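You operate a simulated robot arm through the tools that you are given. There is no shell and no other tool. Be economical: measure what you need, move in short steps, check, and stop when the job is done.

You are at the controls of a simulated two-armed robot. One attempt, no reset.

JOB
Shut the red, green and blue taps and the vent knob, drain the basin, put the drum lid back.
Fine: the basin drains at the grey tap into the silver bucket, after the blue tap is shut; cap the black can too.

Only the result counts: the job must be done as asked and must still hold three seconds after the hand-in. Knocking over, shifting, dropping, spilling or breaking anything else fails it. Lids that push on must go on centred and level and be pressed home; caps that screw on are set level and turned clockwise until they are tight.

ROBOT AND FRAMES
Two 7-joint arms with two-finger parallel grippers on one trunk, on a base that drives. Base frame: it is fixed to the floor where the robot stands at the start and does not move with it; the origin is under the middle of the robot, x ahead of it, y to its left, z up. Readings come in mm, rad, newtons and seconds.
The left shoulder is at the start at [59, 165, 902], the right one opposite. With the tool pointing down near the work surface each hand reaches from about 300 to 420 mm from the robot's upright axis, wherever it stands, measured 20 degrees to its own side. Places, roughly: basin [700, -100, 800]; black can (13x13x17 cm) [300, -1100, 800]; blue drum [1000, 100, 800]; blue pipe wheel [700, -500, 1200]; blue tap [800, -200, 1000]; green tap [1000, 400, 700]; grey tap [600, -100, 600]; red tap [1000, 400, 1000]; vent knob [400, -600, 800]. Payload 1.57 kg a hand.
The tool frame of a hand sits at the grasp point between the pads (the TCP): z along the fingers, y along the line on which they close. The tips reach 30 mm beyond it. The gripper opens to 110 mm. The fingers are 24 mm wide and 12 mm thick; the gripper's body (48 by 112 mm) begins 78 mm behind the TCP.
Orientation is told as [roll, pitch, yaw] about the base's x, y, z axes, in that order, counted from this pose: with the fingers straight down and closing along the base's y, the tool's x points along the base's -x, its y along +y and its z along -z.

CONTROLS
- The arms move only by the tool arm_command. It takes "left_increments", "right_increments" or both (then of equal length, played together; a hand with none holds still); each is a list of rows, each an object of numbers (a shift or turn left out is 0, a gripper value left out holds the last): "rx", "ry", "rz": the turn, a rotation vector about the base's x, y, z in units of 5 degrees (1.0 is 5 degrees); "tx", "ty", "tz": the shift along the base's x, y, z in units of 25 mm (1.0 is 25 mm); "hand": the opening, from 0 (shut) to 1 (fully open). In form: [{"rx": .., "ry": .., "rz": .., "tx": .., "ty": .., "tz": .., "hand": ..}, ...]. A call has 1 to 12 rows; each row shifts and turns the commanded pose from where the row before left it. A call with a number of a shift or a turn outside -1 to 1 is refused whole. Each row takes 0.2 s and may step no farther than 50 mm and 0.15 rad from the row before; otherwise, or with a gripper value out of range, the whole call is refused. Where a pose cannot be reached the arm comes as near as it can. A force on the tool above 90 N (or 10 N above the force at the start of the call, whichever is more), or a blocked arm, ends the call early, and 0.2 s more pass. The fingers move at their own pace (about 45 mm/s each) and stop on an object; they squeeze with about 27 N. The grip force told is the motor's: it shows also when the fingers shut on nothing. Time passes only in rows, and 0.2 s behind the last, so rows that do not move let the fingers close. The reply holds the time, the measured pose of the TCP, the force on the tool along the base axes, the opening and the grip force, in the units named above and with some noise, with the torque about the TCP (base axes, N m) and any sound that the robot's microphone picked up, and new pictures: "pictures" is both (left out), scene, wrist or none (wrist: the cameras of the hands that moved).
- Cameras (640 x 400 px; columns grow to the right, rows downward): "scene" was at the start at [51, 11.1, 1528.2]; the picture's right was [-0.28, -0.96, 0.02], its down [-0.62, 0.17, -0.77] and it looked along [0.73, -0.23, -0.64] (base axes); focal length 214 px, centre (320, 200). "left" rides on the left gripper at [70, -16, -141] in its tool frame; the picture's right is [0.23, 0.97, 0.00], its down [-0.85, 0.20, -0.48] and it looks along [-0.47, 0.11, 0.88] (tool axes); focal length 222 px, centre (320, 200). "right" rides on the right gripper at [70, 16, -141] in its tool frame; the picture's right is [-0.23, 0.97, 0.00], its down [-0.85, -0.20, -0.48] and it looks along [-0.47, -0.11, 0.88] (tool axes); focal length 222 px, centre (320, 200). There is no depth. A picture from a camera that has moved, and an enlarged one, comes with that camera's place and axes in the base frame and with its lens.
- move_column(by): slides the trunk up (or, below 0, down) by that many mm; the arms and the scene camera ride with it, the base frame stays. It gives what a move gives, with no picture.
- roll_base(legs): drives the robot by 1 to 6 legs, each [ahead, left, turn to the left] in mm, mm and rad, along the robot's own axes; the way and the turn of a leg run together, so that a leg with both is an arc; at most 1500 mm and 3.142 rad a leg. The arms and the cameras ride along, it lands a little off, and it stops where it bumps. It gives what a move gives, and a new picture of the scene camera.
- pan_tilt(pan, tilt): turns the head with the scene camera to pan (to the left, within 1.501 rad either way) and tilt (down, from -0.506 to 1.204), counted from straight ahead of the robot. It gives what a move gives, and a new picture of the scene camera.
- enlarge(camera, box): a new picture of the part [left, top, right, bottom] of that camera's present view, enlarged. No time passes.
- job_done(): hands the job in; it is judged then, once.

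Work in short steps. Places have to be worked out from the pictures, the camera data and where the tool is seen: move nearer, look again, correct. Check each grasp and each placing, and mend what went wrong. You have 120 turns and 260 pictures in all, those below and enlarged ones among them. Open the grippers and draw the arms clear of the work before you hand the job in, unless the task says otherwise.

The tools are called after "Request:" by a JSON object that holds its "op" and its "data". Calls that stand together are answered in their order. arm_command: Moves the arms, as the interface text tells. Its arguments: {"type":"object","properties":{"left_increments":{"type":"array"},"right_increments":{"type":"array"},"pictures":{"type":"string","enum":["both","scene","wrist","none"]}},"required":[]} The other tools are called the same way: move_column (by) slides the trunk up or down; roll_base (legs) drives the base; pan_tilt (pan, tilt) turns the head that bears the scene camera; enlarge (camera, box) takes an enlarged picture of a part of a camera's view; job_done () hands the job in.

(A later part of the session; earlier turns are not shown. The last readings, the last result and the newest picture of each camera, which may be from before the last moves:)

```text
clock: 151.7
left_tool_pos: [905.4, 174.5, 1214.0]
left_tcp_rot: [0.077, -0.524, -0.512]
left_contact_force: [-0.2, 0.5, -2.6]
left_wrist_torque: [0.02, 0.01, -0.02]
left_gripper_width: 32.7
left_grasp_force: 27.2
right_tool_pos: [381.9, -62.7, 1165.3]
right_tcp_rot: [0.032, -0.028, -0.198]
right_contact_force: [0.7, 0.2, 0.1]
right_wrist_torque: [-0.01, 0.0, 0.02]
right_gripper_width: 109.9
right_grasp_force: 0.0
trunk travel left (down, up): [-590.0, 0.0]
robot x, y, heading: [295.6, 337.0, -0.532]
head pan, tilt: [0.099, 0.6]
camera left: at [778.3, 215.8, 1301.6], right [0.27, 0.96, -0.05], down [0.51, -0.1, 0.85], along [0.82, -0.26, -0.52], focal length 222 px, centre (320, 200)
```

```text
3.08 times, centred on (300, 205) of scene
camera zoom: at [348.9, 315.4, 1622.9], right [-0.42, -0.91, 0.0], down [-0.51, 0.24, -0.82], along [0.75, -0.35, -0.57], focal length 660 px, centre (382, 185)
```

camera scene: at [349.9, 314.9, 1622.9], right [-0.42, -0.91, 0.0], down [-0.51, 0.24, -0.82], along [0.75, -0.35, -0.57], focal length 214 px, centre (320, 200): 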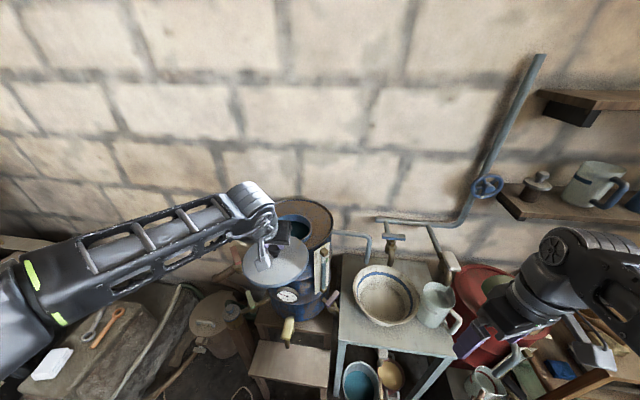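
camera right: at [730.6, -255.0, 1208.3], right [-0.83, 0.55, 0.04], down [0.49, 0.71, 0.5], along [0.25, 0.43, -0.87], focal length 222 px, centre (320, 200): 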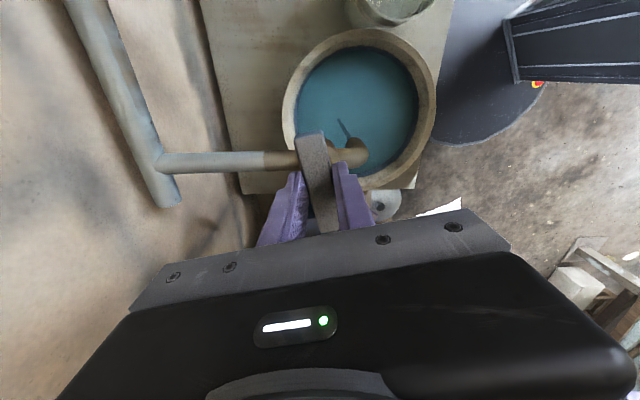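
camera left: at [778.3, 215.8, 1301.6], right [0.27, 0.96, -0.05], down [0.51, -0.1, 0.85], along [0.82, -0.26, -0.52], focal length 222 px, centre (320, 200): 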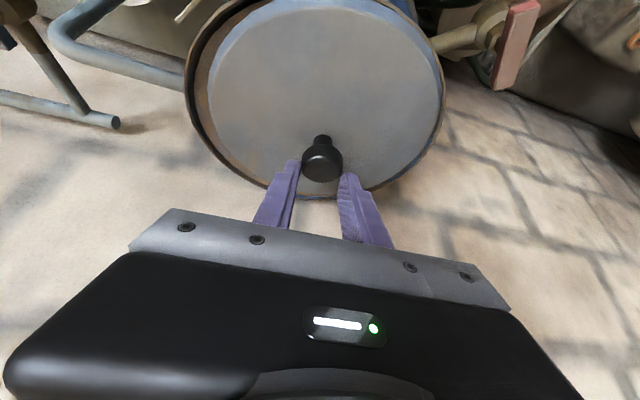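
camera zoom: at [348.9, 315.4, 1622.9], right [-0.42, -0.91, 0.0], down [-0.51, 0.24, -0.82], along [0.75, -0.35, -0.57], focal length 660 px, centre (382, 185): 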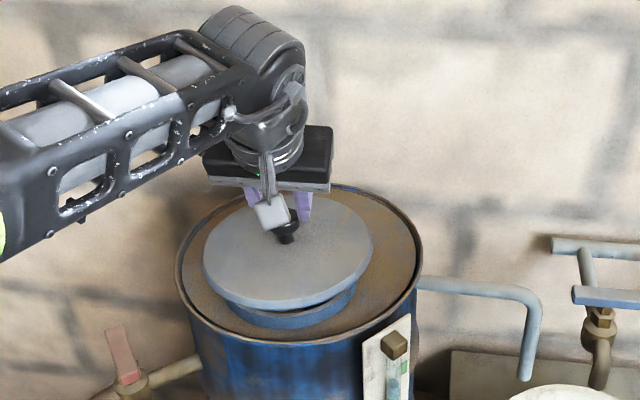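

Nearly there; I enlarge to compare lid and collar edges precisely.

Request:
{"op": "enlarge", "data": {"camera": "scene", "box": [255, 190, 325, 250]}}

Request:
{"op": "enlarge", "data": {"camera": "left", "box": [160, 0, 480, 220]}}

```text
6.67 times, centred on (290, 220) of scene
camera zoom: at [348.9, 315.4, 1622.9], right [-0.42, -0.91, 0.0], down [-0.51, 0.24, -0.82], along [0.75, -0.35, -0.57], focal length 1430 px, centre (520, 67)
```

zoom: 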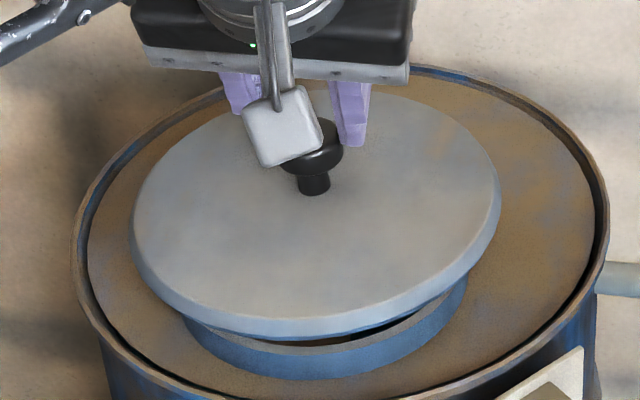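

```text
1.82 times, centred on (320, 110) of left
camera zoom: at [778.3, 215.8, 1301.6], right [0.27, 0.96, -0.05], down [0.51, -0.1, 0.85], along [0.82, -0.26, -0.52], focal length 404 px, centre (320, 364)
```

zoom: 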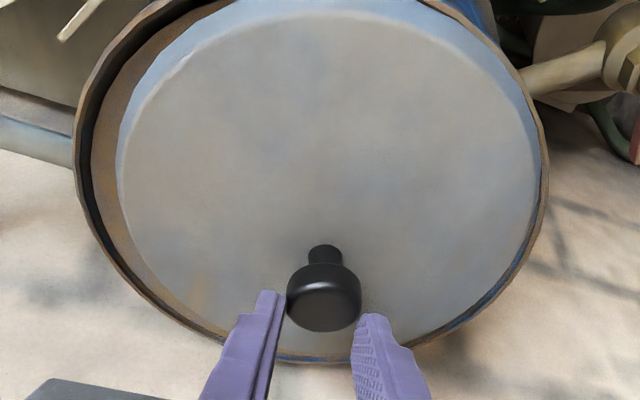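

Laterally aligned within 2 mm; in depth the collar centre seems ~11 mm farther than the lid. I shift by [+9,−6], lower 28 mm and re-check.

Request:
{"op": "arm_command", "data": {"left_increments": [{"tx": 0.18, "ty": -0.12}, {"tx": 0.18, "ty": -0.12, "tz": -0.3}, {"tz": -0.4}, {"tz": -0.4}, {}, {}], "pictures": "none"}}

Request:
{"op": "enlarge", "data": {"camera": "scene", "box": [255, 190, 325, 250]}}

Request:
{"op": "enlarge", "data": {"camera": "left", "box": [160, 0, 480, 220]}}

```text
clock: 153.1
left_tool_pos: [911.8, 169.7, 1187.3]
left_tcp_rot: [0.078, -0.526, -0.511]
left_contact_force: [-0.5, -0.5, -2.9]
left_wrist_torque: [0.0, 0.02, 0.0]
left_gripper_width: 33.4
left_grasp_force: 27.0
right_tool_pos: [383.8, -62.6, 1164.1]
right_tcp_rot: [0.031, -0.026, -0.199]
right_contact_force: [-0.6, 0.3, 0.0]
right_wrist_torque: [0.02, -0.01, -0.01]
right_gripper_width: 110.1
right_grasp_force: 0.0
trunk travel left (down, up): [-590.0, 0.0]
robot x, y, heading: [290.6, 341.8, -0.527]
head pan, tilt: [0.099, 0.6]
```

```text
6.67 times, centred on (290, 220) of scene
camera zoom: at [348.6, 315.7, 1623.0], right [-0.42, -0.91, 0.0], down [-0.51, 0.24, -0.82], along [0.75, -0.35, -0.57], focal length 1430 px, centre (520, 67)
```

zoom: 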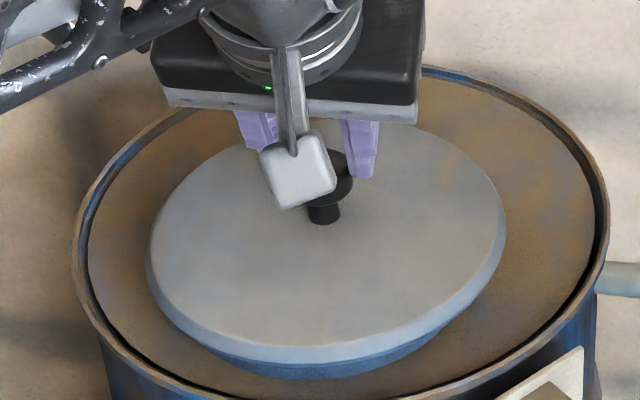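

```text
1.82 times, centred on (320, 110) of left
camera zoom: at [785.5, 210.2, 1274.3], right [0.27, 0.96, -0.05], down [0.51, -0.1, 0.85], along [0.82, -0.26, -0.52], focal length 404 px, centre (320, 364)
```

zoom: 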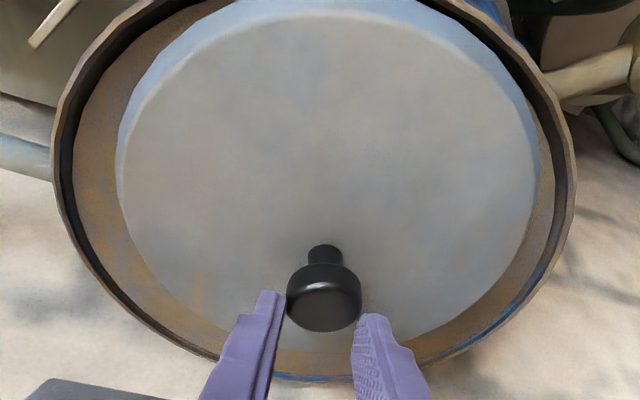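

Centred laterally; depth within ~4 mm. I nudge 3 mm forward and lower in small steps until contact.

Request:
{"op": "arm_command", "data": {"left_increments": [{"tx": 0.1, "ty": -0.06, "tz": -0.15}, {"tz": -0.15}, {"tz": -0.15}, {"tz": -0.12}, {}], "pictures": "none"}}

Request:
{"op": "enlarge", "data": {"camera": "scene", "box": [255, 190, 325, 250]}}

```text
clock: 154.3
left_tool_pos: [914.9, 168.2, 1172.6]
left_tcp_rot: [0.076, -0.526, -0.514]
left_contact_force: [1.5, 0.3, -2.5]
left_wrist_torque: [0.0, 0.02, 0.0]
left_gripper_width: 33.2
left_grasp_force: 26.8
right_tool_pos: [381.9, -61.7, 1165.0]
right_tcp_rot: [0.031, -0.028, -0.198]
right_contact_force: [0.5, 1.3, 0.7]
right_wrist_torque: [-0.03, 0.02, 0.0]
right_gripper_width: 110.2
right_grasp_force: 0.0
trunk travel left (down, up): [-590.0, 0.0]
robot x, y, heading: [294.1, 336.7, -0.534]
head pan, tilt: [0.099, 0.6]
```

```text
6.67 times, centred on (290, 220) of scene
camera zoom: at [348.6, 315.6, 1623.0], right [-0.42, -0.91, 0.0], down [-0.51, 0.24, -0.82], along [0.75, -0.35, -0.57], focal length 1430 px, centre (520, 67)
```

zoom: 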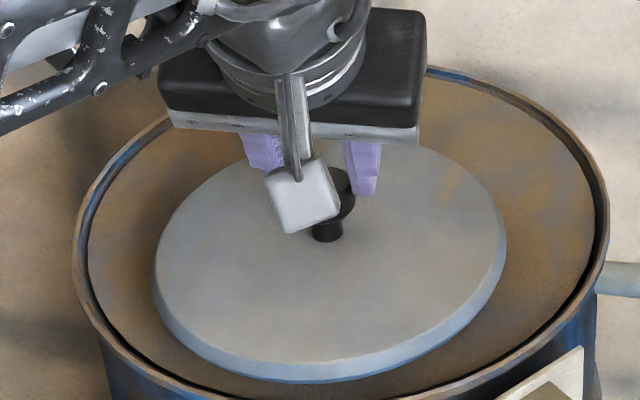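

No contact yet; I shift 2 mm left and keep lowering gently.

Request:
{"op": "arm_command", "data": {"left_increments": [{"tx": 0.03, "ty": 0.07, "tz": -0.15}, {"tz": -0.15}, {"tz": -0.12}, {"tz": -0.12}, {}], "pictures": "wrist"}}

Request:
{"op": "enlarge", "data": {"camera": "scene", "box": [255, 190, 325, 250]}}

```text
clock: 155.5
left_tool_pos: [913.8, 170.6, 1161.5]
left_tcp_rot: [0.078, -0.53, -0.513]
left_contact_force: [2.4, -2.7, 20.6]
left_wrist_torque: [-0.12, -0.25, 0.02]
left_gripper_width: 33.0
left_grasp_force: 26.9
right_tool_pos: [380.5, -61.5, 1166.2]
right_tcp_rot: [0.032, -0.031, -0.199]
right_contact_force: [-0.8, 0.5, 0.7]
right_wrist_torque: [-0.01, 0.01, -0.01]
right_gripper_width: 110.0
right_grasp_force: 0.0
trunk travel left (down, up): [-590.0, 0.0]
robot x, y, heading: [292.2, 338.0, -0.532]
head pan, tilt: [0.099, 0.6]
camera left: at [788.0, 210.7, 1247.5], right [0.27, 0.96, -0.05], down [0.51, -0.1, 0.86], along [0.82, -0.26, -0.51], focal length 222 px, centre (320, 200)
```

left: 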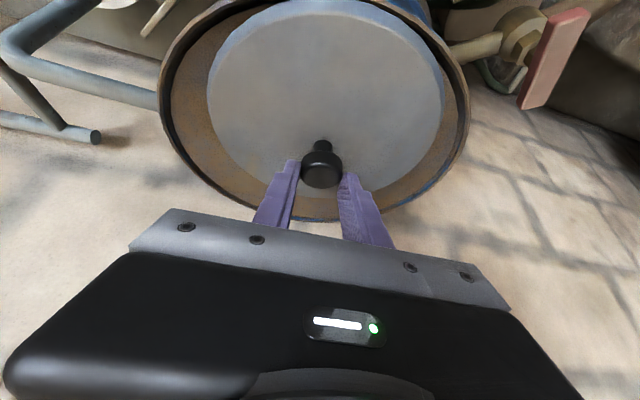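

```text
6.67 times, centred on (290, 220) of scene
camera zoom: at [346.3, 315.8, 1623.2], right [-0.42, -0.91, 0.0], down [-0.51, 0.24, -0.83], along [0.75, -0.35, -0.56], focal length 1430 px, centre (520, 67)
```

zoom: 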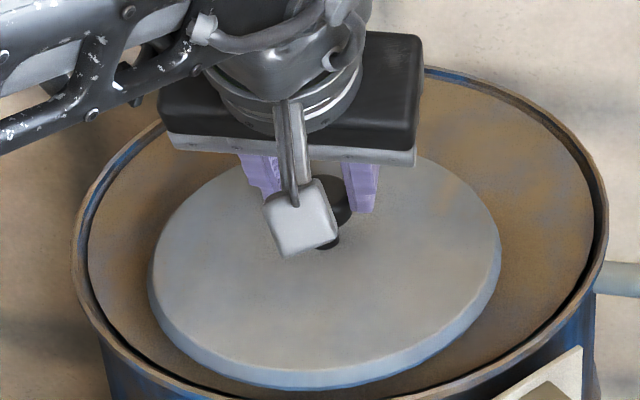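

Contact at 20 N with little torque, so it's sitting evenly. I press on gently.

Request:
{"op": "arm_command", "data": {"left_increments": [{"tz": -0.12}, {"tz": -0.12}, {"tz": -0.12}, {"tz": -0.12}], "pictures": "wrist"}}

Request:
{"op": "enlarge", "data": {"camera": "scene", "box": [255, 190, 325, 250]}}

```text
clock: 156.5
left_tool_pos: [913.5, 172.0, 1148.0]
left_tcp_rot: [0.077, -0.528, -0.511]
left_contact_force: [1.6, 1.7, 21.8]
left_wrist_torque: [0.04, -0.11, 0.09]
left_gripper_width: 32.9
left_grasp_force: 27.1
right_tool_pos: [380.8, -60.8, 1166.9]
right_tcp_rot: [0.032, -0.029, -0.199]
right_contact_force: [0.7, 0.5, 0.2]
right_wrist_torque: [0.01, -0.06, 0.01]
right_gripper_width: 109.9
right_grasp_force: 0.1
trunk travel left (down, up): [-590.0, 0.0]
robot x, y, heading: [293.4, 338.4, -0.531]
head pan, tilt: [0.099, 0.6]
camera left: at [787.4, 211.5, 1235.2], right [0.27, 0.96, -0.05], down [0.51, -0.1, 0.86], along [0.82, -0.26, -0.51], focal length 222 px, centre (320, 200)
```

left: 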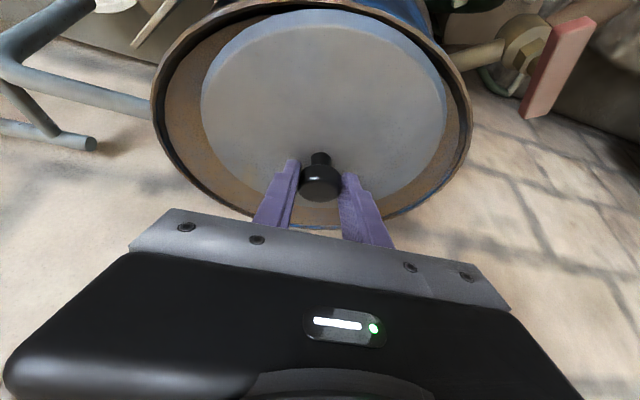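

```text
6.67 times, centred on (290, 220) of scene
camera zoom: at [346.2, 317.0, 1623.1], right [-0.42, -0.91, 0.0], down [-0.51, 0.24, -0.83], along [0.75, -0.35, -0.56], focal length 1430 px, centre (520, 67)
```

zoom: 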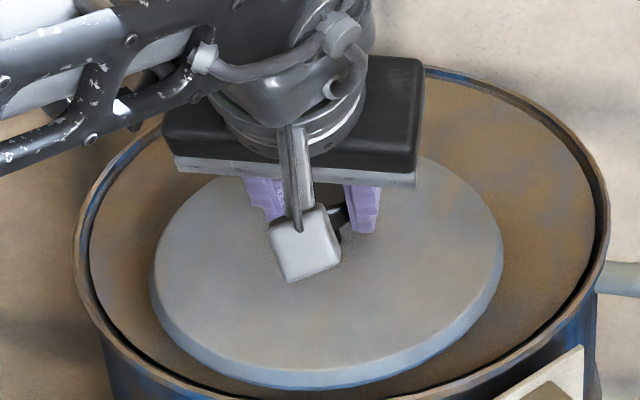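

The fingers only slid down the knob. I let go, rise, shut the fingers, and press on the knob's top.

Request:
{"op": "arm_command", "data": {"left_increments": [{"hand": 0.6}, {"hand": 0.6}, {"tz": 0.6}, {"tz": 0.8}, {"tz": 0.8, "hand": 0}, {"hand": 0}, {}, {}, {}, {"tz": -0.4}], "pictures": "wrist"}}

Request:
{"op": "enlarge", "data": {"camera": "scene", "box": [255, 190, 325, 250]}}

```text
clock: 158.7
left_tool_pos: [914.7, 170.1, 1192.9]
left_tcp_rot: [0.076, -0.525, -0.51]
left_contact_force: [-0.4, 0.2, 0.0]
left_wrist_torque: [0.0, 0.02, 0.0]
left_gripper_width: 0.0
left_grasp_force: 21.2
right_tool_pos: [382.9, -61.1, 1165.2]
right_tcp_rot: [0.033, -0.029, -0.198]
right_contact_force: [-0.3, -0.3, 0.4]
right_wrist_torque: [0.0, 0.02, 0.01]
right_gripper_width: 110.1
right_grasp_force: 0.1
trunk travel left (down, up): [-590.0, 0.0]
robot x, y, heading: [294.3, 335.2, -0.53]
head pan, tilt: [0.099, 0.6]
camera left: at [788.7, 210.4, 1278.8], right [0.27, 0.96, -0.05], down [0.51, -0.1, 0.85], along [0.82, -0.26, -0.52], focal length 222 px, centre (320, 200)
```

left: 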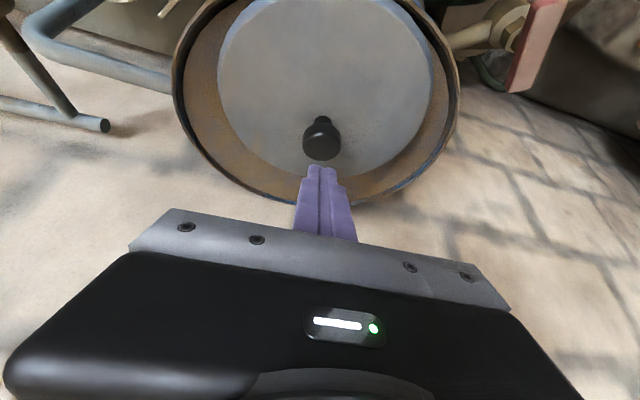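

```text
6.67 times, centred on (290, 220) of scene
camera zoom: at [348.6, 315.7, 1623.0], right [-0.42, -0.91, 0.0], down [-0.51, 0.24, -0.82], along [0.75, -0.35, -0.57], focal length 1430 px, centre (520, 67)
```

zoom: 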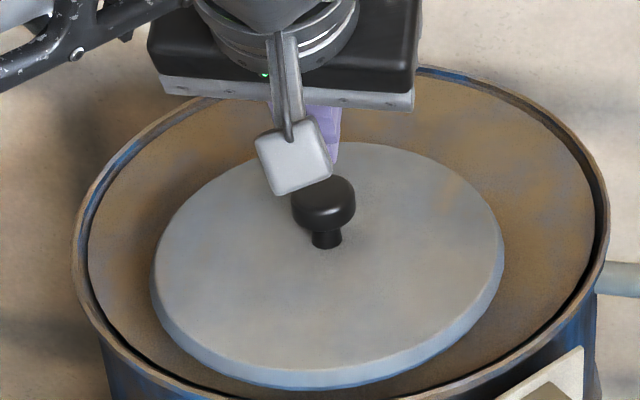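

The tip is ~7 mm beyond the knob; I correct and press down on its top.

Request:
{"op": "arm_command", "data": {"left_increments": [{"tx": -0.26, "ty": 0.1}, {"tz": -0.4}, {"tz": -0.3}, {"tz": -0.2}, {"tz": -0.2}, {"tz": -0.2}, {"tz": -0.2}, {"tz": -0.2}], "pictures": "wrist"}}

Request:
{"op": "enlarge", "data": {"camera": "scene", "box": [255, 190, 325, 250]}}

```text
clock: 160.4
left_tool_pos: [915.5, 168.6, 1175.7]
left_tcp_rot: [0.069, -0.581, -0.51]
left_contact_force: [-3.2, 2.0, 28.4]
left_wrist_torque: [-0.04, -0.01, 0.08]
left_gripper_width: 0.0
left_grasp_force: 21.4
right_tool_pos: [382.1, -62.5, 1164.1]
right_tcp_rot: [0.03, -0.031, -0.198]
right_contact_force: [1.6, 0.7, -1.5]
right_wrist_torque: [0.02, 0.03, -0.01]
right_gripper_width: 109.6
right_grasp_force: 0.1
trunk travel left (down, up): [-590.0, 0.0]
robot x, y, heading: [292.3, 335.7, -0.525]
head pan, tilt: [0.099, 0.6]
stopped in row 8 (left hand): the force on the tool passed its limit at 92 N (the readings are from after the stop); the commanded pose is now the measured one
camera left: at [785.1, 212.0, 1255.4], right [0.28, 0.96, -0.07], down [0.47, -0.07, 0.88], along [0.84, -0.27, -0.47], focal length 222 px, centre (320, 200)
```

left: 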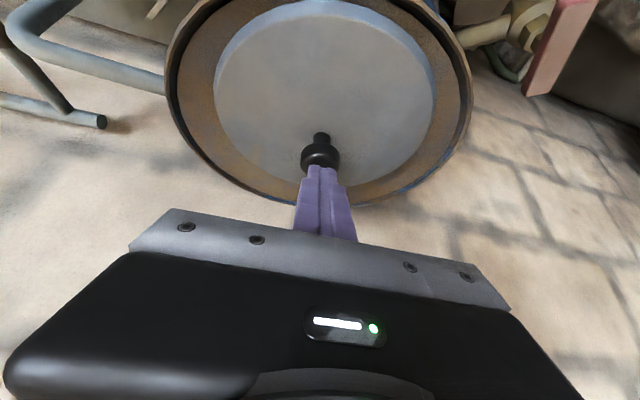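

```text
6.67 times, centred on (290, 220) of scene
camera zoom: at [347.5, 316.1, 1622.0], right [-0.42, -0.91, 0.0], down [-0.51, 0.24, -0.83], along [0.75, -0.35, -0.56], focal length 1430 px, centre (520, 67)
```

zoom: 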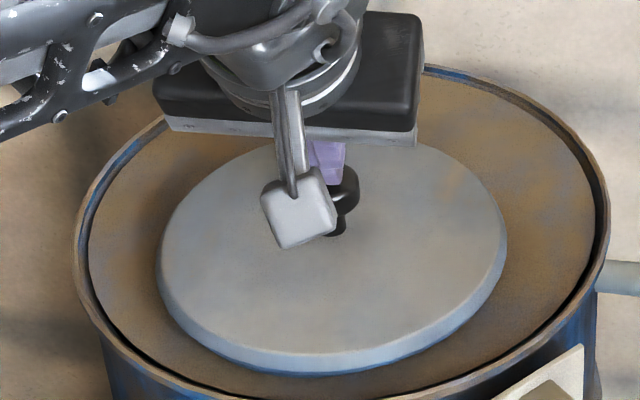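

92 N reached, but the lid's front edge seems higher in view. I lift off and look at how it sits.

Request:
{"op": "arm_command", "data": {"left_increments": [{"tz": 0.8}, {"tz": 0.8}, {"tx": -0.8, "ty": 0.5, "tz": 0.5}, {"tx": -0.8, "ty": 0.5}, {"tx": -0.8, "ty": 0.5}, {"tx": -0.8, "ty": 0.5}], "pictures": "none"}}

Request:
{"op": "enlarge", "data": {"camera": "scene", "box": [255, 190, 325, 250]}}

Request:
{"op": "enlarge", "data": {"camera": "left", "box": [160, 0, 480, 220]}}

```text
clock: 161.8
left_tool_pos: [834.8, 219.8, 1224.3]
left_tcp_rot: [0.071, -0.565, -0.509]
left_contact_force: [0.3, -0.2, -0.1]
left_wrist_torque: [0.03, -0.03, 0.0]
left_gripper_width: 0.1
left_grasp_force: 21.2
right_tool_pos: [381.6, -62.4, 1166.4]
right_tcp_rot: [0.032, -0.029, -0.199]
right_contact_force: [-1.1, 0.5, 0.5]
right_wrist_torque: [0.03, -0.01, -0.03]
right_gripper_width: 110.1
right_grasp_force: 0.1
trunk travel left (down, up): [-590.0, 0.0]
robot x, y, heading: [293.4, 338.1, -0.532]
head pan, tilt: [0.099, 0.6]
```

```text
6.67 times, centred on (290, 220) of scene
camera zoom: at [347.4, 316.2, 1623.0], right [-0.42, -0.91, 0.0], down [-0.51, 0.24, -0.83], along [0.75, -0.35, -0.56], focal length 1430 px, centre (520, 67)
```

zoom: 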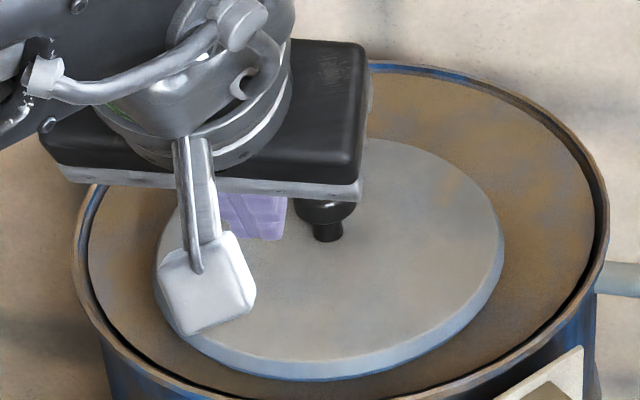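

```text
1.82 times, centred on (320, 110) of left
camera zoom: at [704.1, 263.2, 1304.8], right [0.27, 0.96, -0.06], down [0.48, -0.08, 0.87], along [0.83, -0.27, -0.48], focal length 404 px, centre (320, 364)
```

zoom: 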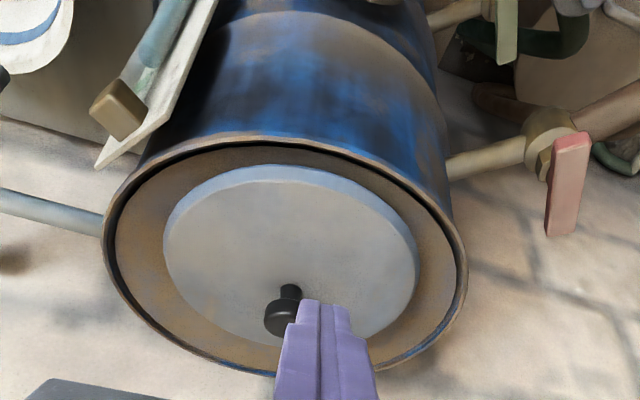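

I need a grazing view: back off 160 mm and lower the trunk to look at the lid from the side.

Request:
{"op": "roll_base", "data": {"legs": [[-170, 0, 0]]}}

Request:
{"op": "move_column", "data": {"by": -400}}

Request:
{"op": "enlarge", "data": {"camera": "scene", "box": [250, 60, 370, 150]}}

```text
clock: 163.3
left_tool_pos: [686.3, 307.3, 1222.8]
left_tcp_rot: [0.07, -0.566, -0.507]
left_contact_force: [-1.0, 0.1, 0.6]
left_wrist_torque: [-0.02, -0.03, -0.02]
left_gripper_width: 0.0
left_grasp_force: 21.0
right_tool_pos: [234.8, 24.6, 1167.2]
right_tcp_rot: [0.031, -0.029, -0.197]
right_contact_force: [-0.4, -0.1, 0.1]
right_wrist_torque: [-0.02, -0.07, 0.0]
right_gripper_width: 109.9
right_grasp_force: 0.1
trunk travel left (down, up): [-590.0, 0.0]
robot x, y, heading: [148.7, 422.1, -0.528]
head pan, tilt: [0.099, 0.6]
camera scene: at [200.7, 402.6, 1623.1], right [-0.42, -0.91, 0.0], down [-0.51, 0.24, -0.83], along [0.75, -0.34, -0.56], focal length 214 px, centre (320, 200)
```

scene: 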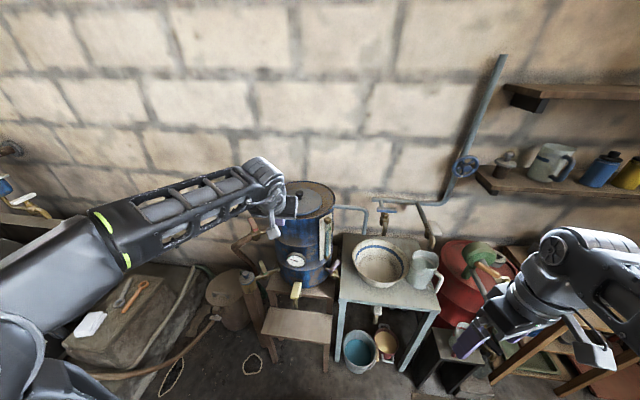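

```text
clock: 167.1
left_tool_pos: [687.5, 306.9, 822.4]
left_tcp_rot: [0.072, -0.566, -0.509]
left_contact_force: [-0.2, 1.3, 0.3]
left_wrist_torque: [0.0, 0.0, 0.04]
left_gripper_width: 0.1
left_grasp_force: 21.6
right_tool_pos: [237.6, 24.8, 764.5]
right_tcp_rot: [0.032, -0.03, -0.196]
right_contact_force: [-0.9, 0.2, -0.1]
right_wrist_torque: [0.02, 0.02, 0.0]
right_gripper_width: 110.2
right_grasp_force: 0.0
trunk travel left (down, up): [-190.0, 400.0]
robot x, y, heading: [146.6, 428.1, -0.529]
head pan, tilt: [0.099, 0.6]
```

```text
4.44 times, centred on (310, 105) of scene
camera zoom: at [202.1, 401.7, 1223.0], right [-0.42, -0.91, 0.0], down [-0.51, 0.24, -0.83], along [0.75, -0.34, -0.56], focal length 953 px, centre (364, 622)
```

zoom: 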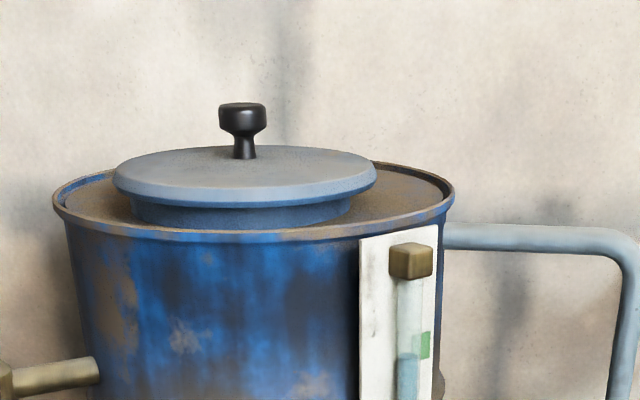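

The lid sits level on the collar. I zoom in closer to see whether it's fully home.

Request:
{"op": "enlarge", "data": {"camera": "scene", "box": [265, 75, 345, 120]}}

```text
8.00 times, centred on (305, 98) of scene
camera zoom: at [202.1, 401.7, 1223.0], right [-0.42, -0.91, 0.0], down [-0.51, 0.24, -0.83], along [0.75, -0.34, -0.56], focal length 1716 px, centre (440, 1020)
```

zoom: 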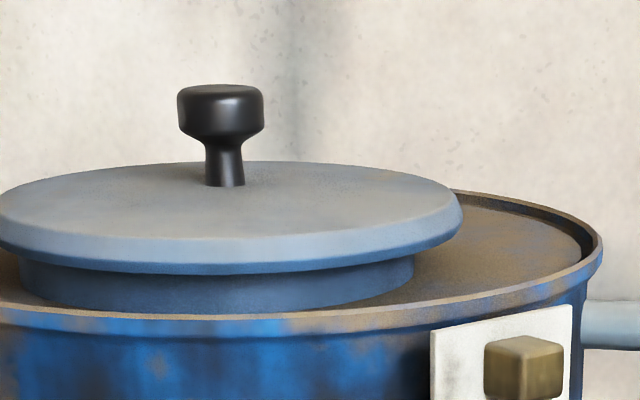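

The lid's flange rests evenly on the collar, level and within ~3 mm of centre, pressed with ~90 N. Next the vent knob (≈[377,-612,763]). I raise the trunk 120 mm and drive right, to reach it with the left hand facing −45°.

Request:
{"op": "move_column", "data": {"by": 120}}

Request:
{"op": "roll_base", "data": {"legs": [[0, -804, 0], [0, 0, -0.255]]}}

Request:
{"op": "pan_tilt", "data": {"pan": 0.0, "tilt": 0.75}}

Request:
{"op": "enlarge", "data": {"camera": "scene", "box": [260, 100, 500, 280]}}

```text
clock: 168.6
left_tool_pos: [688.9, 306.7, 942.8]
left_tcp_rot: [0.071, -0.567, -0.508]
left_contact_force: [-0.3, 0.3, -0.1]
left_wrist_torque: [0.01, 0.01, -0.02]
left_gripper_width: 0.0
left_grasp_force: 21.0
right_tool_pos: [237.2, 24.1, 885.1]
right_tcp_rot: [0.032, -0.029, -0.198]
right_contact_force: [0.3, 0.7, 0.5]
right_wrist_torque: [0.03, -0.04, -0.03]
right_gripper_width: 109.7
right_grasp_force: 0.2
trunk travel left (down, up): [-310.0, 280.0]
robot x, y, heading: [145.0, 419.9, -0.529]
head pan, tilt: [0.099, 0.6]
```

```text
clock: 173.8
left_tool_pos: [226.6, -455.3, 943.6]
left_tcp_rot: [0.074, -0.567, -0.692]
left_contact_force: [0.1, -1.1, 1.2]
left_wrist_torque: [0.13, 0.0, 0.07]
left_gripper_width: 0.0
left_grasp_force: 21.6
right_tool_pos: [-268.9, -648.9, 885.2]
right_tcp_rot: [0.031, -0.03, -0.383]
right_contact_force: [-1.4, 0.1, 0.5]
right_wrist_torque: [0.0, -0.13, -0.02]
right_gripper_width: 109.5
right_grasp_force: 0.0
trunk travel left (down, up): [-310.0, 280.0]
robot x, y, heading: [-287.1, -236.1, -0.716]
head pan, tilt: [0.099, 0.6]
camera scene: at [-233.8, -271.9, 1343.2], right [-0.58, -0.82, 0.0], down [-0.46, 0.33, -0.83], along [0.67, -0.48, -0.56], focal length 214 px, centre (320, 200)
```

scene: 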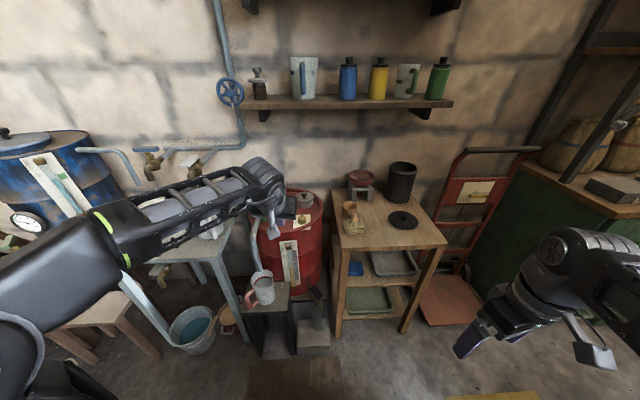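

```text
clock: 174.4
left_tool_pos: [227.2, -455.0, 943.7]
left_tcp_rot: [0.071, -0.565, -0.694]
left_contact_force: [0.0, 0.8, -0.2]
left_wrist_torque: [0.01, -0.02, -0.02]
left_gripper_width: 0.1
left_grasp_force: 21.2
right_tool_pos: [-268.7, -649.6, 884.5]
right_tcp_rot: [0.031, -0.028, -0.384]
right_contact_force: [0.6, -0.5, -0.4]
right_wrist_torque: [0.02, 0.02, 0.0]
right_gripper_width: 109.9
right_grasp_force: 0.0
trunk travel left (down, up): [-310.0, 280.0]
robot x, y, heading: [-283.7, -238.9, -0.718]
head pan, tilt: [0.0, 0.75]
camera scene: at [-242.6, -275.2, 1330.2], right [-0.66, -0.75, 0.0], down [-0.51, 0.45, -0.73], along [0.55, -0.48, -0.68], focal length 214 px, centre (320, 200)
```

scene: 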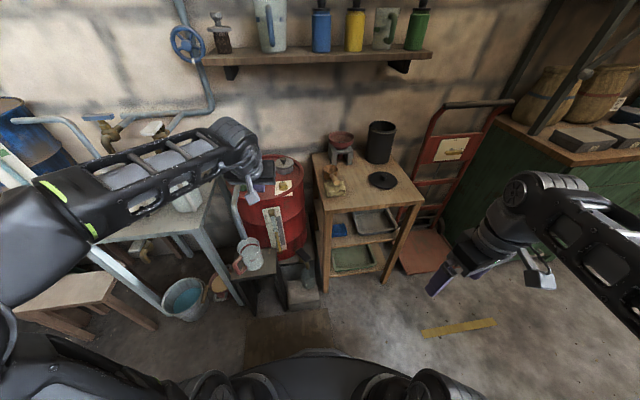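

```text
2.22 times, centred on (380, 190) of scene
camera zoom: at [-242.6, -275.2, 1330.2], right [-0.66, -0.75, 0.0], down [-0.51, 0.45, -0.73], along [0.55, -0.48, -0.68], focal length 477 px, centre (187, 222)
```

zoom: 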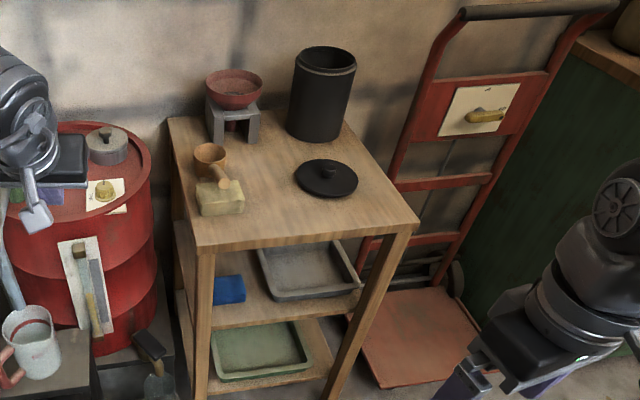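

Clear view: vent knob ≈[386,-618,764], black can ≈[299,-1141] with its black knobbed lid at ≈[158,-1013] on the bench. First the vent knob: raise the trunk, make the left tool vertical, drive 150 mm ahead.

Request:
{"op": "move_column", "data": {"by": 150}}

Request:
{"op": "arm_command", "data": {"left_increments": [{"rx": 0.657, "ry": 0.754, "hand": 0.7}, {"rx": 0.657, "ry": 0.754}, {"rx": 0.657, "ry": 0.754}, {"rx": 0.657, "ry": 0.754}, {"rx": 0.657, "ry": 0.754}, {"rx": 0.657, "ry": 0.754}, {"rx": 0.33, "ry": 0.377}], "pictures": "none"}}

Request:
{"op": "roll_base", "data": {"legs": [[150, 0, 0]]}}

Request:
{"op": "enlarge", "data": {"camera": "left", "box": [0, 0, 640, 400]}}

Request:
{"op": "enlarge", "data": {"camera": "scene", "box": [320, 100, 460, 220]}}

```text
clock: 176.2
left_tool_pos: [226.7, -454.6, 1092.3]
left_tcp_rot: [0.071, -0.565, -0.693]
left_contact_force: [0.0, -0.9, -0.2]
left_wrist_torque: [-0.03, 0.0, -0.03]
left_gripper_width: 0.1
left_grasp_force: 21.3
right_tool_pos: [-269.2, -649.3, 1034.0]
right_tcp_rot: [0.031, -0.029, -0.384]
right_contact_force: [-0.4, 0.1, -0.8]
right_wrist_torque: [0.01, 0.0, 0.01]
right_gripper_width: 110.1
right_grasp_force: 0.0
trunk travel left (down, up): [-460.0, 130.0]
robot x, y, heading: [-280.4, -240.8, -0.713]
head pan, tilt: [0.0, 0.75]
```

```text
clock: 177.8
left_tool_pos: [216.9, -440.4, 1028.2]
left_tcp_rot: [0.084, -0.003, -0.698]
left_contact_force: [-0.2, 0.4, -0.2]
left_wrist_torque: [-0.02, -0.03, -0.01]
left_gripper_width: 76.9
left_grasp_force: 0.0
left hand out of reach, approached as far as the arm can: row 5, 6, 7
right_tool_pos: [-269.3, -649.2, 1035.4]
right_tcp_rot: [0.031, -0.029, -0.383]
right_contact_force: [0.4, 0.8, 0.7]
right_wrist_torque: [0.01, 0.03, 0.0]
right_gripper_width: 110.0
right_grasp_force: 0.2
trunk travel left (down, up): [-460.0, 130.0]
robot x, y, heading: [-283.8, -240.2, -0.716]
head pan, tilt: [0.0, 0.75]
```

```text
clock: 179.0
left_tool_pos: [254.5, -379.5, 1029.1]
left_tcp_rot: [0.088, -0.004, -0.525]
left_contact_force: [-0.3, -0.9, -0.1]
left_wrist_torque: [-0.04, -0.03, 0.01]
left_gripper_width: 77.0
left_grasp_force: 0.0
right_tool_pos: [-188.9, -669.1, 1036.3]
right_tcp_rot: [0.032, -0.029, -0.212]
right_contact_force: [-0.4, -0.5, 0.4]
right_wrist_torque: [-0.01, -0.05, -0.01]
right_gripper_width: 110.2
right_grasp_force: 0.1
trunk travel left (down, up): [-460.0, 130.0]
robot x, y, heading: [-274.2, -270.1, -0.545]
head pan, tilt: [0.0, 0.75]
stopped in leg 1: the robot was blocked; the commanded pose is now the measured one
camera scene: at [-226.3, -296.2, 1480.2], right [-0.52, -0.86, 0.0], down [-0.58, 0.35, -0.73], along [0.63, -0.38, -0.68], focal length 214 px, centre (320, 200)
```

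scene: 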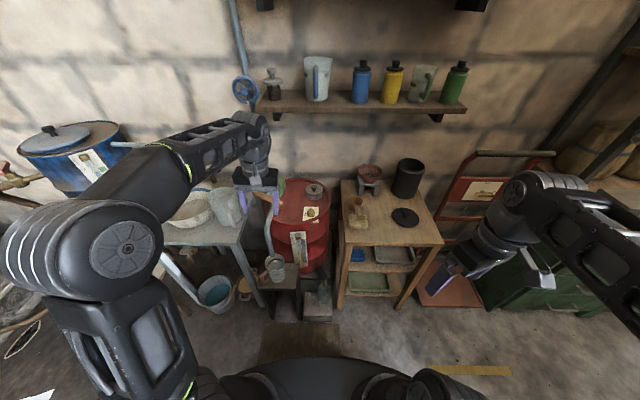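

```text
1.00 times, centred on (320, 200) of left (not enlarged: the box is as wide or as high as the picture)
camera zoom: at [180.5, -369.2, 1169.4], right [0.29, 0.95, 0.08], down [0.82, -0.29, 0.5], along [0.5, -0.08, -0.86], focal length 222 px, centre (320, 200)
```

zoom: 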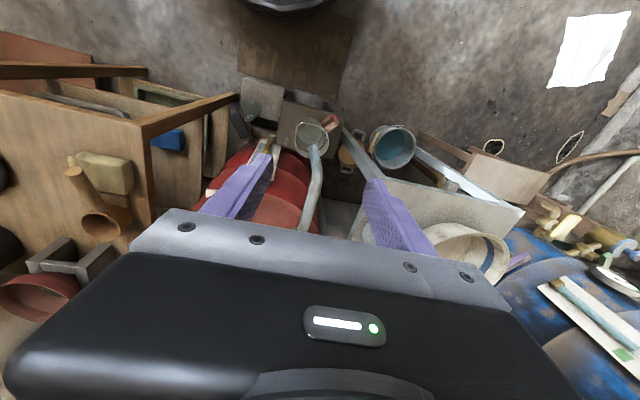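

```text
3.33 times, centred on (390, 160) of scene
camera zoom: at [-226.3, -296.2, 1480.2], right [-0.52, -0.86, 0.0], down [-0.58, 0.35, -0.73], along [0.63, -0.38, -0.68], focal length 715 px, centre (87, 333)
```

zoom: 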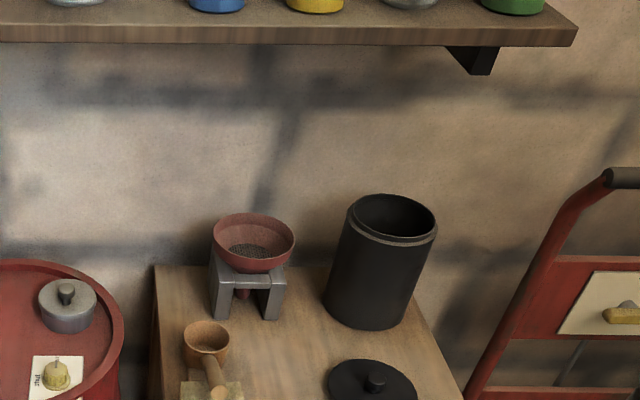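

The brown slab on the floor (in front of the drum) blocks the base. I'll stand to its right, in front of the bench, and reach the vent knob with the left hand from there: back off, move right 372 mm, then ahead.

Request:
{"op": "roll_base", "data": {"legs": [[-60, 0, -0.035], [0, -375, 0], [200, 0, 0]]}}

Request:
{"op": "enlarge", "data": {"camera": "scene", "box": [150, 80, 400, 300]}}

```text
clock: 183.2
left_tool_pos: [159.2, -798.3, 1028.8]
left_tcp_rot: [0.084, -0.004, -0.549]
left_contact_force: [0.1, 0.0, 0.2]
left_wrist_torque: [0.04, 0.01, 0.02]
left_gripper_width: 76.8
left_grasp_force: 0.1
right_tool_pos: [-290.3, -1076.9, 1034.1]
right_tcp_rot: [0.031, -0.029, -0.238]
right_contact_force: [0.4, -0.1, -0.2]
right_wrist_torque: [0.03, 0.04, 0.0]
right_gripper_width: 110.1
right_grasp_force: 0.0
trunk travel left (down, up): [-460.0, 130.0]
robot x, y, heading: [-365.8, -671.7, -0.563]
head pan, tilt: [0.0, 0.75]
camera scene: at [-318.2, -703.0, 1480.0], right [-0.54, -0.84, 0.0], down [-0.57, 0.37, -0.73], along [0.62, -0.39, -0.68], focal length 214 px, centre (320, 200)
```

scene: 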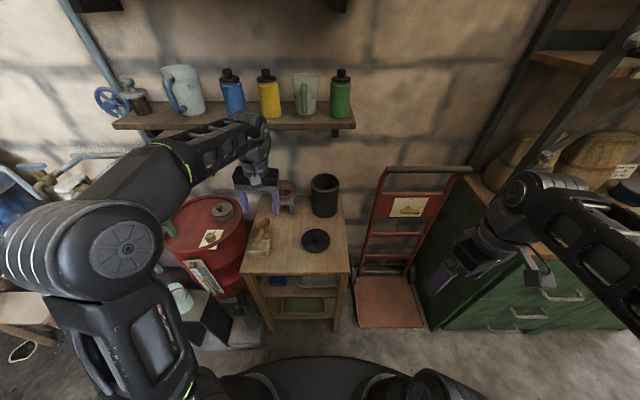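

```text
1.82 times, centred on (275, 190) of scene
camera zoom: at [-318.2, -703.0, 1480.0], right [-0.54, -0.84, 0.0], down [-0.57, 0.37, -0.73], along [0.62, -0.39, -0.68], focal length 390 px, centre (402, 218)
```

zoom: 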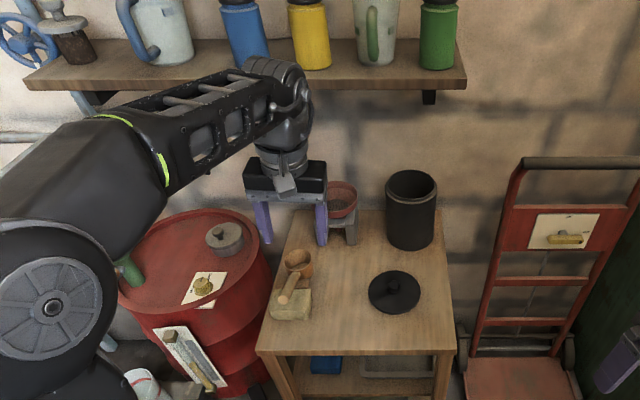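

Good position. I advance 90 mm and swing the left hand over to above the vent knob.

Request:
{"op": "roll_base", "data": {"legs": [[90, 0, 0]]}}

Request:
{"op": "arm_command", "data": {"left_increments": [{"tx": 0.61, "ty": 0.92}, {"tx": 0.61, "ty": 0.92}, {"tx": 0.61, "ty": 0.92}, {"tx": 0.61, "ty": 0.92}, {"tx": 0.61, "ty": 0.92}, {"tx": 0.61, "ty": 0.92}, {"tx": 0.61, "ty": 0.92}, {"tx": 0.61, "ty": 0.92}, {"tx": 0.4, "ty": 0.92}, {}], "pictures": "both"}}

```text
clock: 184.3
left_tool_pos: [235.0, -847.0, 1027.6]
left_tcp_rot: [0.085, -0.002, -0.552]
left_contact_force: [0.4, -0.1, -0.2]
left_wrist_torque: [0.02, 0.03, 0.0]
left_gripper_width: 77.0
left_grasp_force: 0.0
right_tool_pos: [-215.1, -1125.2, 1034.4]
right_tcp_rot: [0.031, -0.026, -0.237]
right_contact_force: [0.7, -0.4, 0.5]
right_wrist_torque: [0.02, 0.04, 0.0]
right_gripper_width: 110.1
right_grasp_force: 0.1
trunk travel left (down, up): [-460.0, 130.0]
robot x, y, heading: [-290.8, -720.1, -0.564]
head pan, tilt: [0.0, 0.75]
camera scene: at [-242.5, -751.5, 1480.0], right [-0.54, -0.84, 0.0], down [-0.57, 0.37, -0.73], along [0.61, -0.39, -0.68], focal length 214 px, centre (320, 200)
```

scene: 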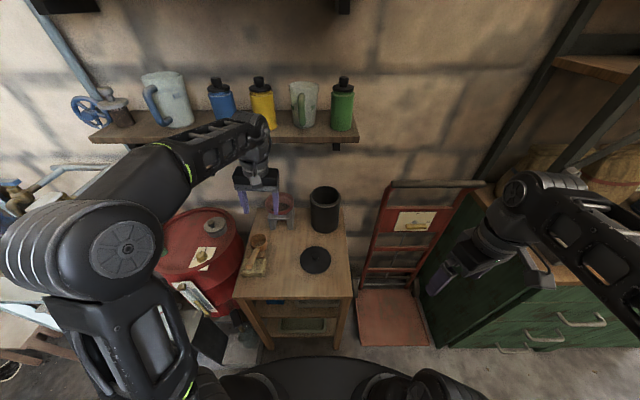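

```text
clock: 186.6
left_tool_pos: [332.9, -653.3, 978.5]
left_tcp_rot: [0.089, -0.009, -0.548]
left_contact_force: [-0.6, 0.3, 0.2]
left_wrist_torque: [0.0, -0.02, -0.01]
left_gripper_width: 77.2
left_grasp_force: 0.1
left hand out of reach, approached as far as the arm can: row 5, 6, 7, 8, 9
right_tool_pos: [-215.2, -1124.4, 1034.4]
right_tcp_rot: [0.03, -0.03, -0.238]
right_contact_force: [0.0, -0.5, 0.1]
right_wrist_torque: [0.03, -0.01, 0.02]
right_gripper_width: 110.1
right_grasp_force: 0.0
trunk travel left (down, up): [-460.0, 130.0]
robot x, y, heading: [-294.1, -722.3, -0.573]
head pan, tilt: [0.0, 0.75]
camera scene: at [-244.1, -750.7, 1480.1], right [-0.54, -0.84, 0.0], down [-0.57, 0.37, -0.73], along [0.62, -0.39, -0.68], focal length 214 px, centre (320, 200)
camera left: at [257.6, -641.3, 1118.2], right [0.31, 0.95, 0.08], down [0.81, -0.31, 0.5], along [0.5, -0.09, -0.86], focal length 222 px, centre (320, 200)
```

scene: 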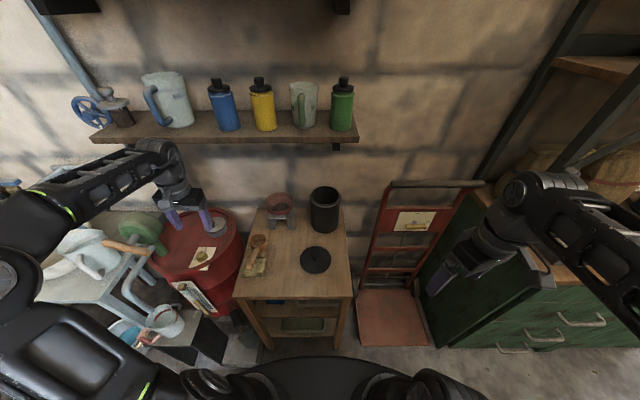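
left: 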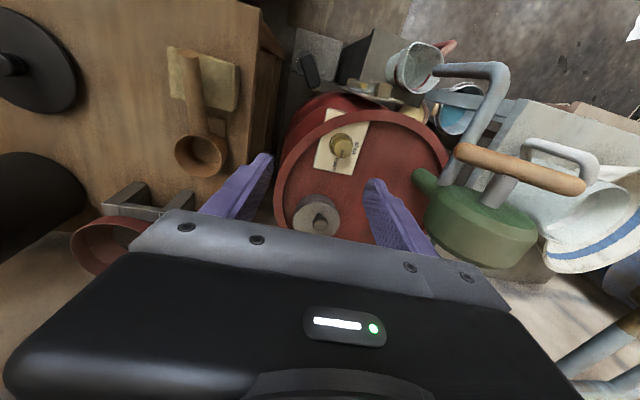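

I enlarge the knob and its label.

Request:
{"op": "enlarge", "data": {"camera": "left", "box": [300, 95, 390, 185]}}

```text
4.44 times, centred on (345, 140) of left
camera zoom: at [257.6, -641.3, 1118.2], right [0.31, 0.95, 0.08], down [0.81, -0.31, 0.5], along [0.5, -0.09, -0.86], focal length 987 px, centre (209, 467)
```

zoom: 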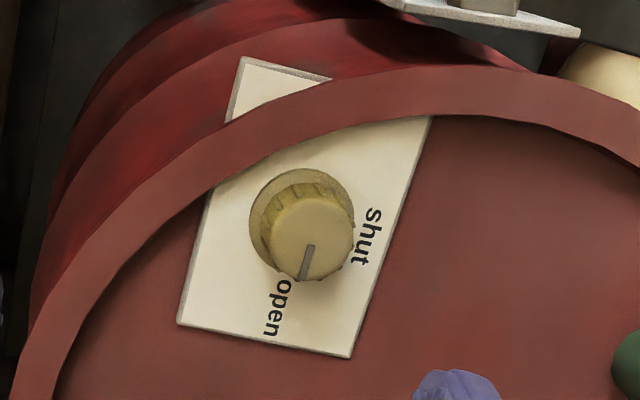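

The pointer stands at "open"; "shut" lies a quarter turn counter-clockwise (seen from above). I bring the hand above the knob with +30° yaw and a modest opening, staying clear of the raised rim.

Request:
{"op": "arm_command", "data": {"left_increments": [{"tx": 0.3, "ty": 0.27, "tz": -0.7, "rz": 1, "hand": 0.5}, {"tx": 0.3, "ty": 0.27, "tz": -0.7, "rz": 1}, {"tx": 0.3, "ty": 0.27, "tz": -0.8, "rz": 1}, {"tx": 0.3, "ty": 0.27, "tz": -0.8, "rz": 1}, {"tx": 0.3, "ty": 0.27, "tz": -0.8, "rz": 1}, {"tx": 0.3, "ty": 0.27, "tz": -0.8, "rz": 1}, {}], "pictures": "wrist"}}

```text
clock: 188.2
left_tool_pos: [378.3, -612.7, 864.6]
left_tcp_rot: [0.086, -0.004, -0.027]
left_contact_force: [-0.2, 0.3, -0.7]
left_wrist_torque: [-0.01, -0.04, 0.01]
left_gripper_width: 55.1
left_grasp_force: 0.1
right_tool_pos: [-216.3, -1123.2, 1035.4]
right_tcp_rot: [0.032, -0.03, -0.236]
right_contact_force: [-0.2, 0.7, 0.1]
right_wrist_torque: [0.0, -0.02, -0.01]
right_gripper_width: 110.0
right_grasp_force: 0.0
trunk travel left (down, up): [-460.0, 130.0]
robot x, y, heading: [-288.7, -724.8, -0.574]
head pan, tilt: [0.0, 0.75]
camera left: at [307.7, -640.5, 1004.4], right [-0.2, 0.98, 0.08], down [0.86, 0.13, 0.5], along [0.47, 0.17, -0.86], focal length 222 px, centre (320, 200)
```

left: 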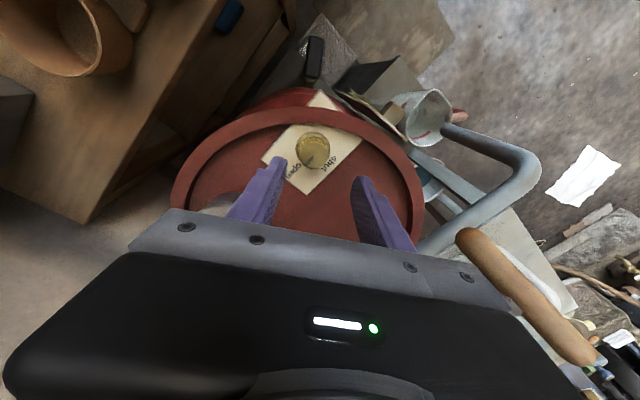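

Knob at ≈[375,-615]. I level the roll and descend over it.

Request:
{"op": "arm_command", "data": {"left_increments": [{"rx": -0.9, "tz": -0.7}, {"tx": -0.1, "ty": -0.1, "tz": -0.7}, {"tz": -0.7}, {"tz": -0.6}, {}], "pictures": "wrist"}}

Request:
{"op": "enlarge", "data": {"camera": "scene", "box": [150, 180, 270, 300]}}

```text
clock: 189.3
left_tool_pos: [373.5, -615.5, 796.9]
left_tcp_rot: [0.008, -0.007, -0.029]
left_contact_force: [0.4, -0.4, -0.2]
left_wrist_torque: [-0.02, -0.02, 0.01]
left_gripper_width: 55.0
left_grasp_force: 0.1
right_tool_pos: [-216.6, -1123.9, 1035.2]
right_tcp_rot: [0.031, -0.03, -0.237]
right_contact_force: [0.2, -0.9, 0.2]
right_wrist_torque: [-0.01, 0.0, 0.01]
right_gripper_width: 109.9
right_grasp_force: 0.1
trunk travel left (down, up): [-460.0, 130.0]
robot x, y, heading: [-289.6, -723.8, -0.57]
head pan, tilt: [0.0, 0.75]
camera left: at [304.2, -631.2, 937.9], right [-0.2, 0.98, 0.01], down [0.86, 0.17, 0.48], along [0.47, 0.1, -0.87], focal length 222 px, centre (320, 200)
```

left: 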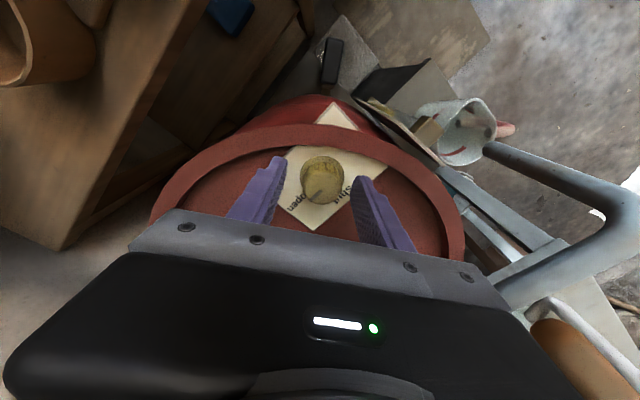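

```text
3.33 times, centred on (210, 240) of scene
camera zoom: at [-244.0, -750.6, 1480.1], right [-0.54, -0.84, 0.0], down [-0.57, 0.37, -0.73], along [0.62, -0.39, -0.68], focal length 715 px, centre (687, 67)
```

zoom: 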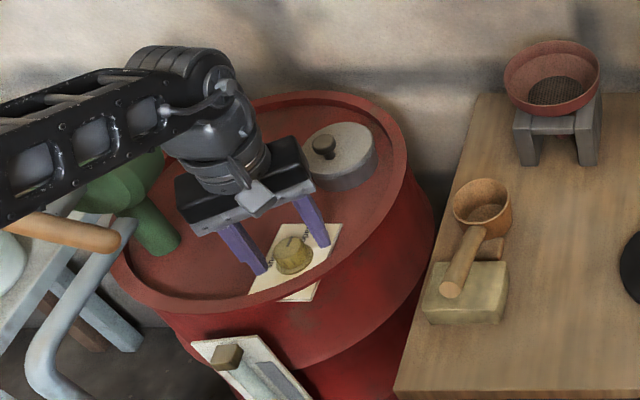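

Fingers flank the knob. I descend 8 mm more and close.

Request:
{"op": "arm_command", "data": {"left_increments": [{"tz": -0.32, "tx": 0.06}, {"hand": 0}, {"hand": 0}, {"hand": 0}, {"hand": 0}], "pictures": "wrist"}}

```text
clock: 190.6
left_tool_pos: [375.9, -612.9, 789.3]
left_tcp_rot: [0.008, -0.007, -0.026]
left_contact_force: [-0.1, 10.9, -0.4]
left_wrist_torque: [0.5, -0.1, 0.04]
left_gripper_width: 31.3
left_grasp_force: 37.7
right_tool_pos: [-217.2, -1122.2, 1035.1]
right_tcp_rot: [0.029, -0.03, -0.237]
right_contact_force: [0.9, 0.7, -0.1]
right_wrist_torque: [0.01, -0.01, 0.0]
right_gripper_width: 109.7
right_grasp_force: 0.0
trunk travel left (down, up): [-460.0, 130.0]
robot x, y, heading: [-288.7, -719.0, -0.567]
head pan, tilt: [0.0, 0.75]
camera left: at [305.8, -628.7, 930.3], right [-0.2, 0.98, 0.01], down [0.86, 0.17, 0.48], along [0.47, 0.1, -0.87], focal length 222 px, centre (320, 200)
```

left: 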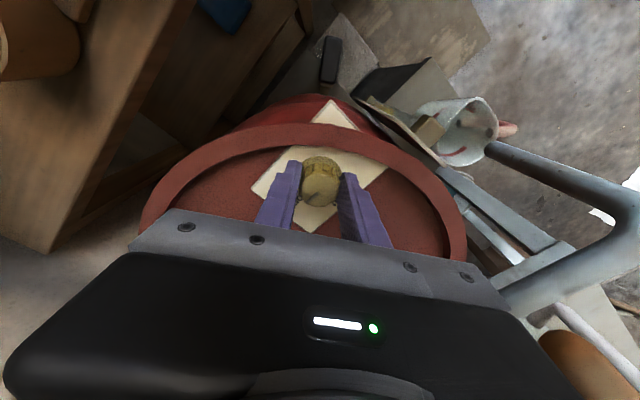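

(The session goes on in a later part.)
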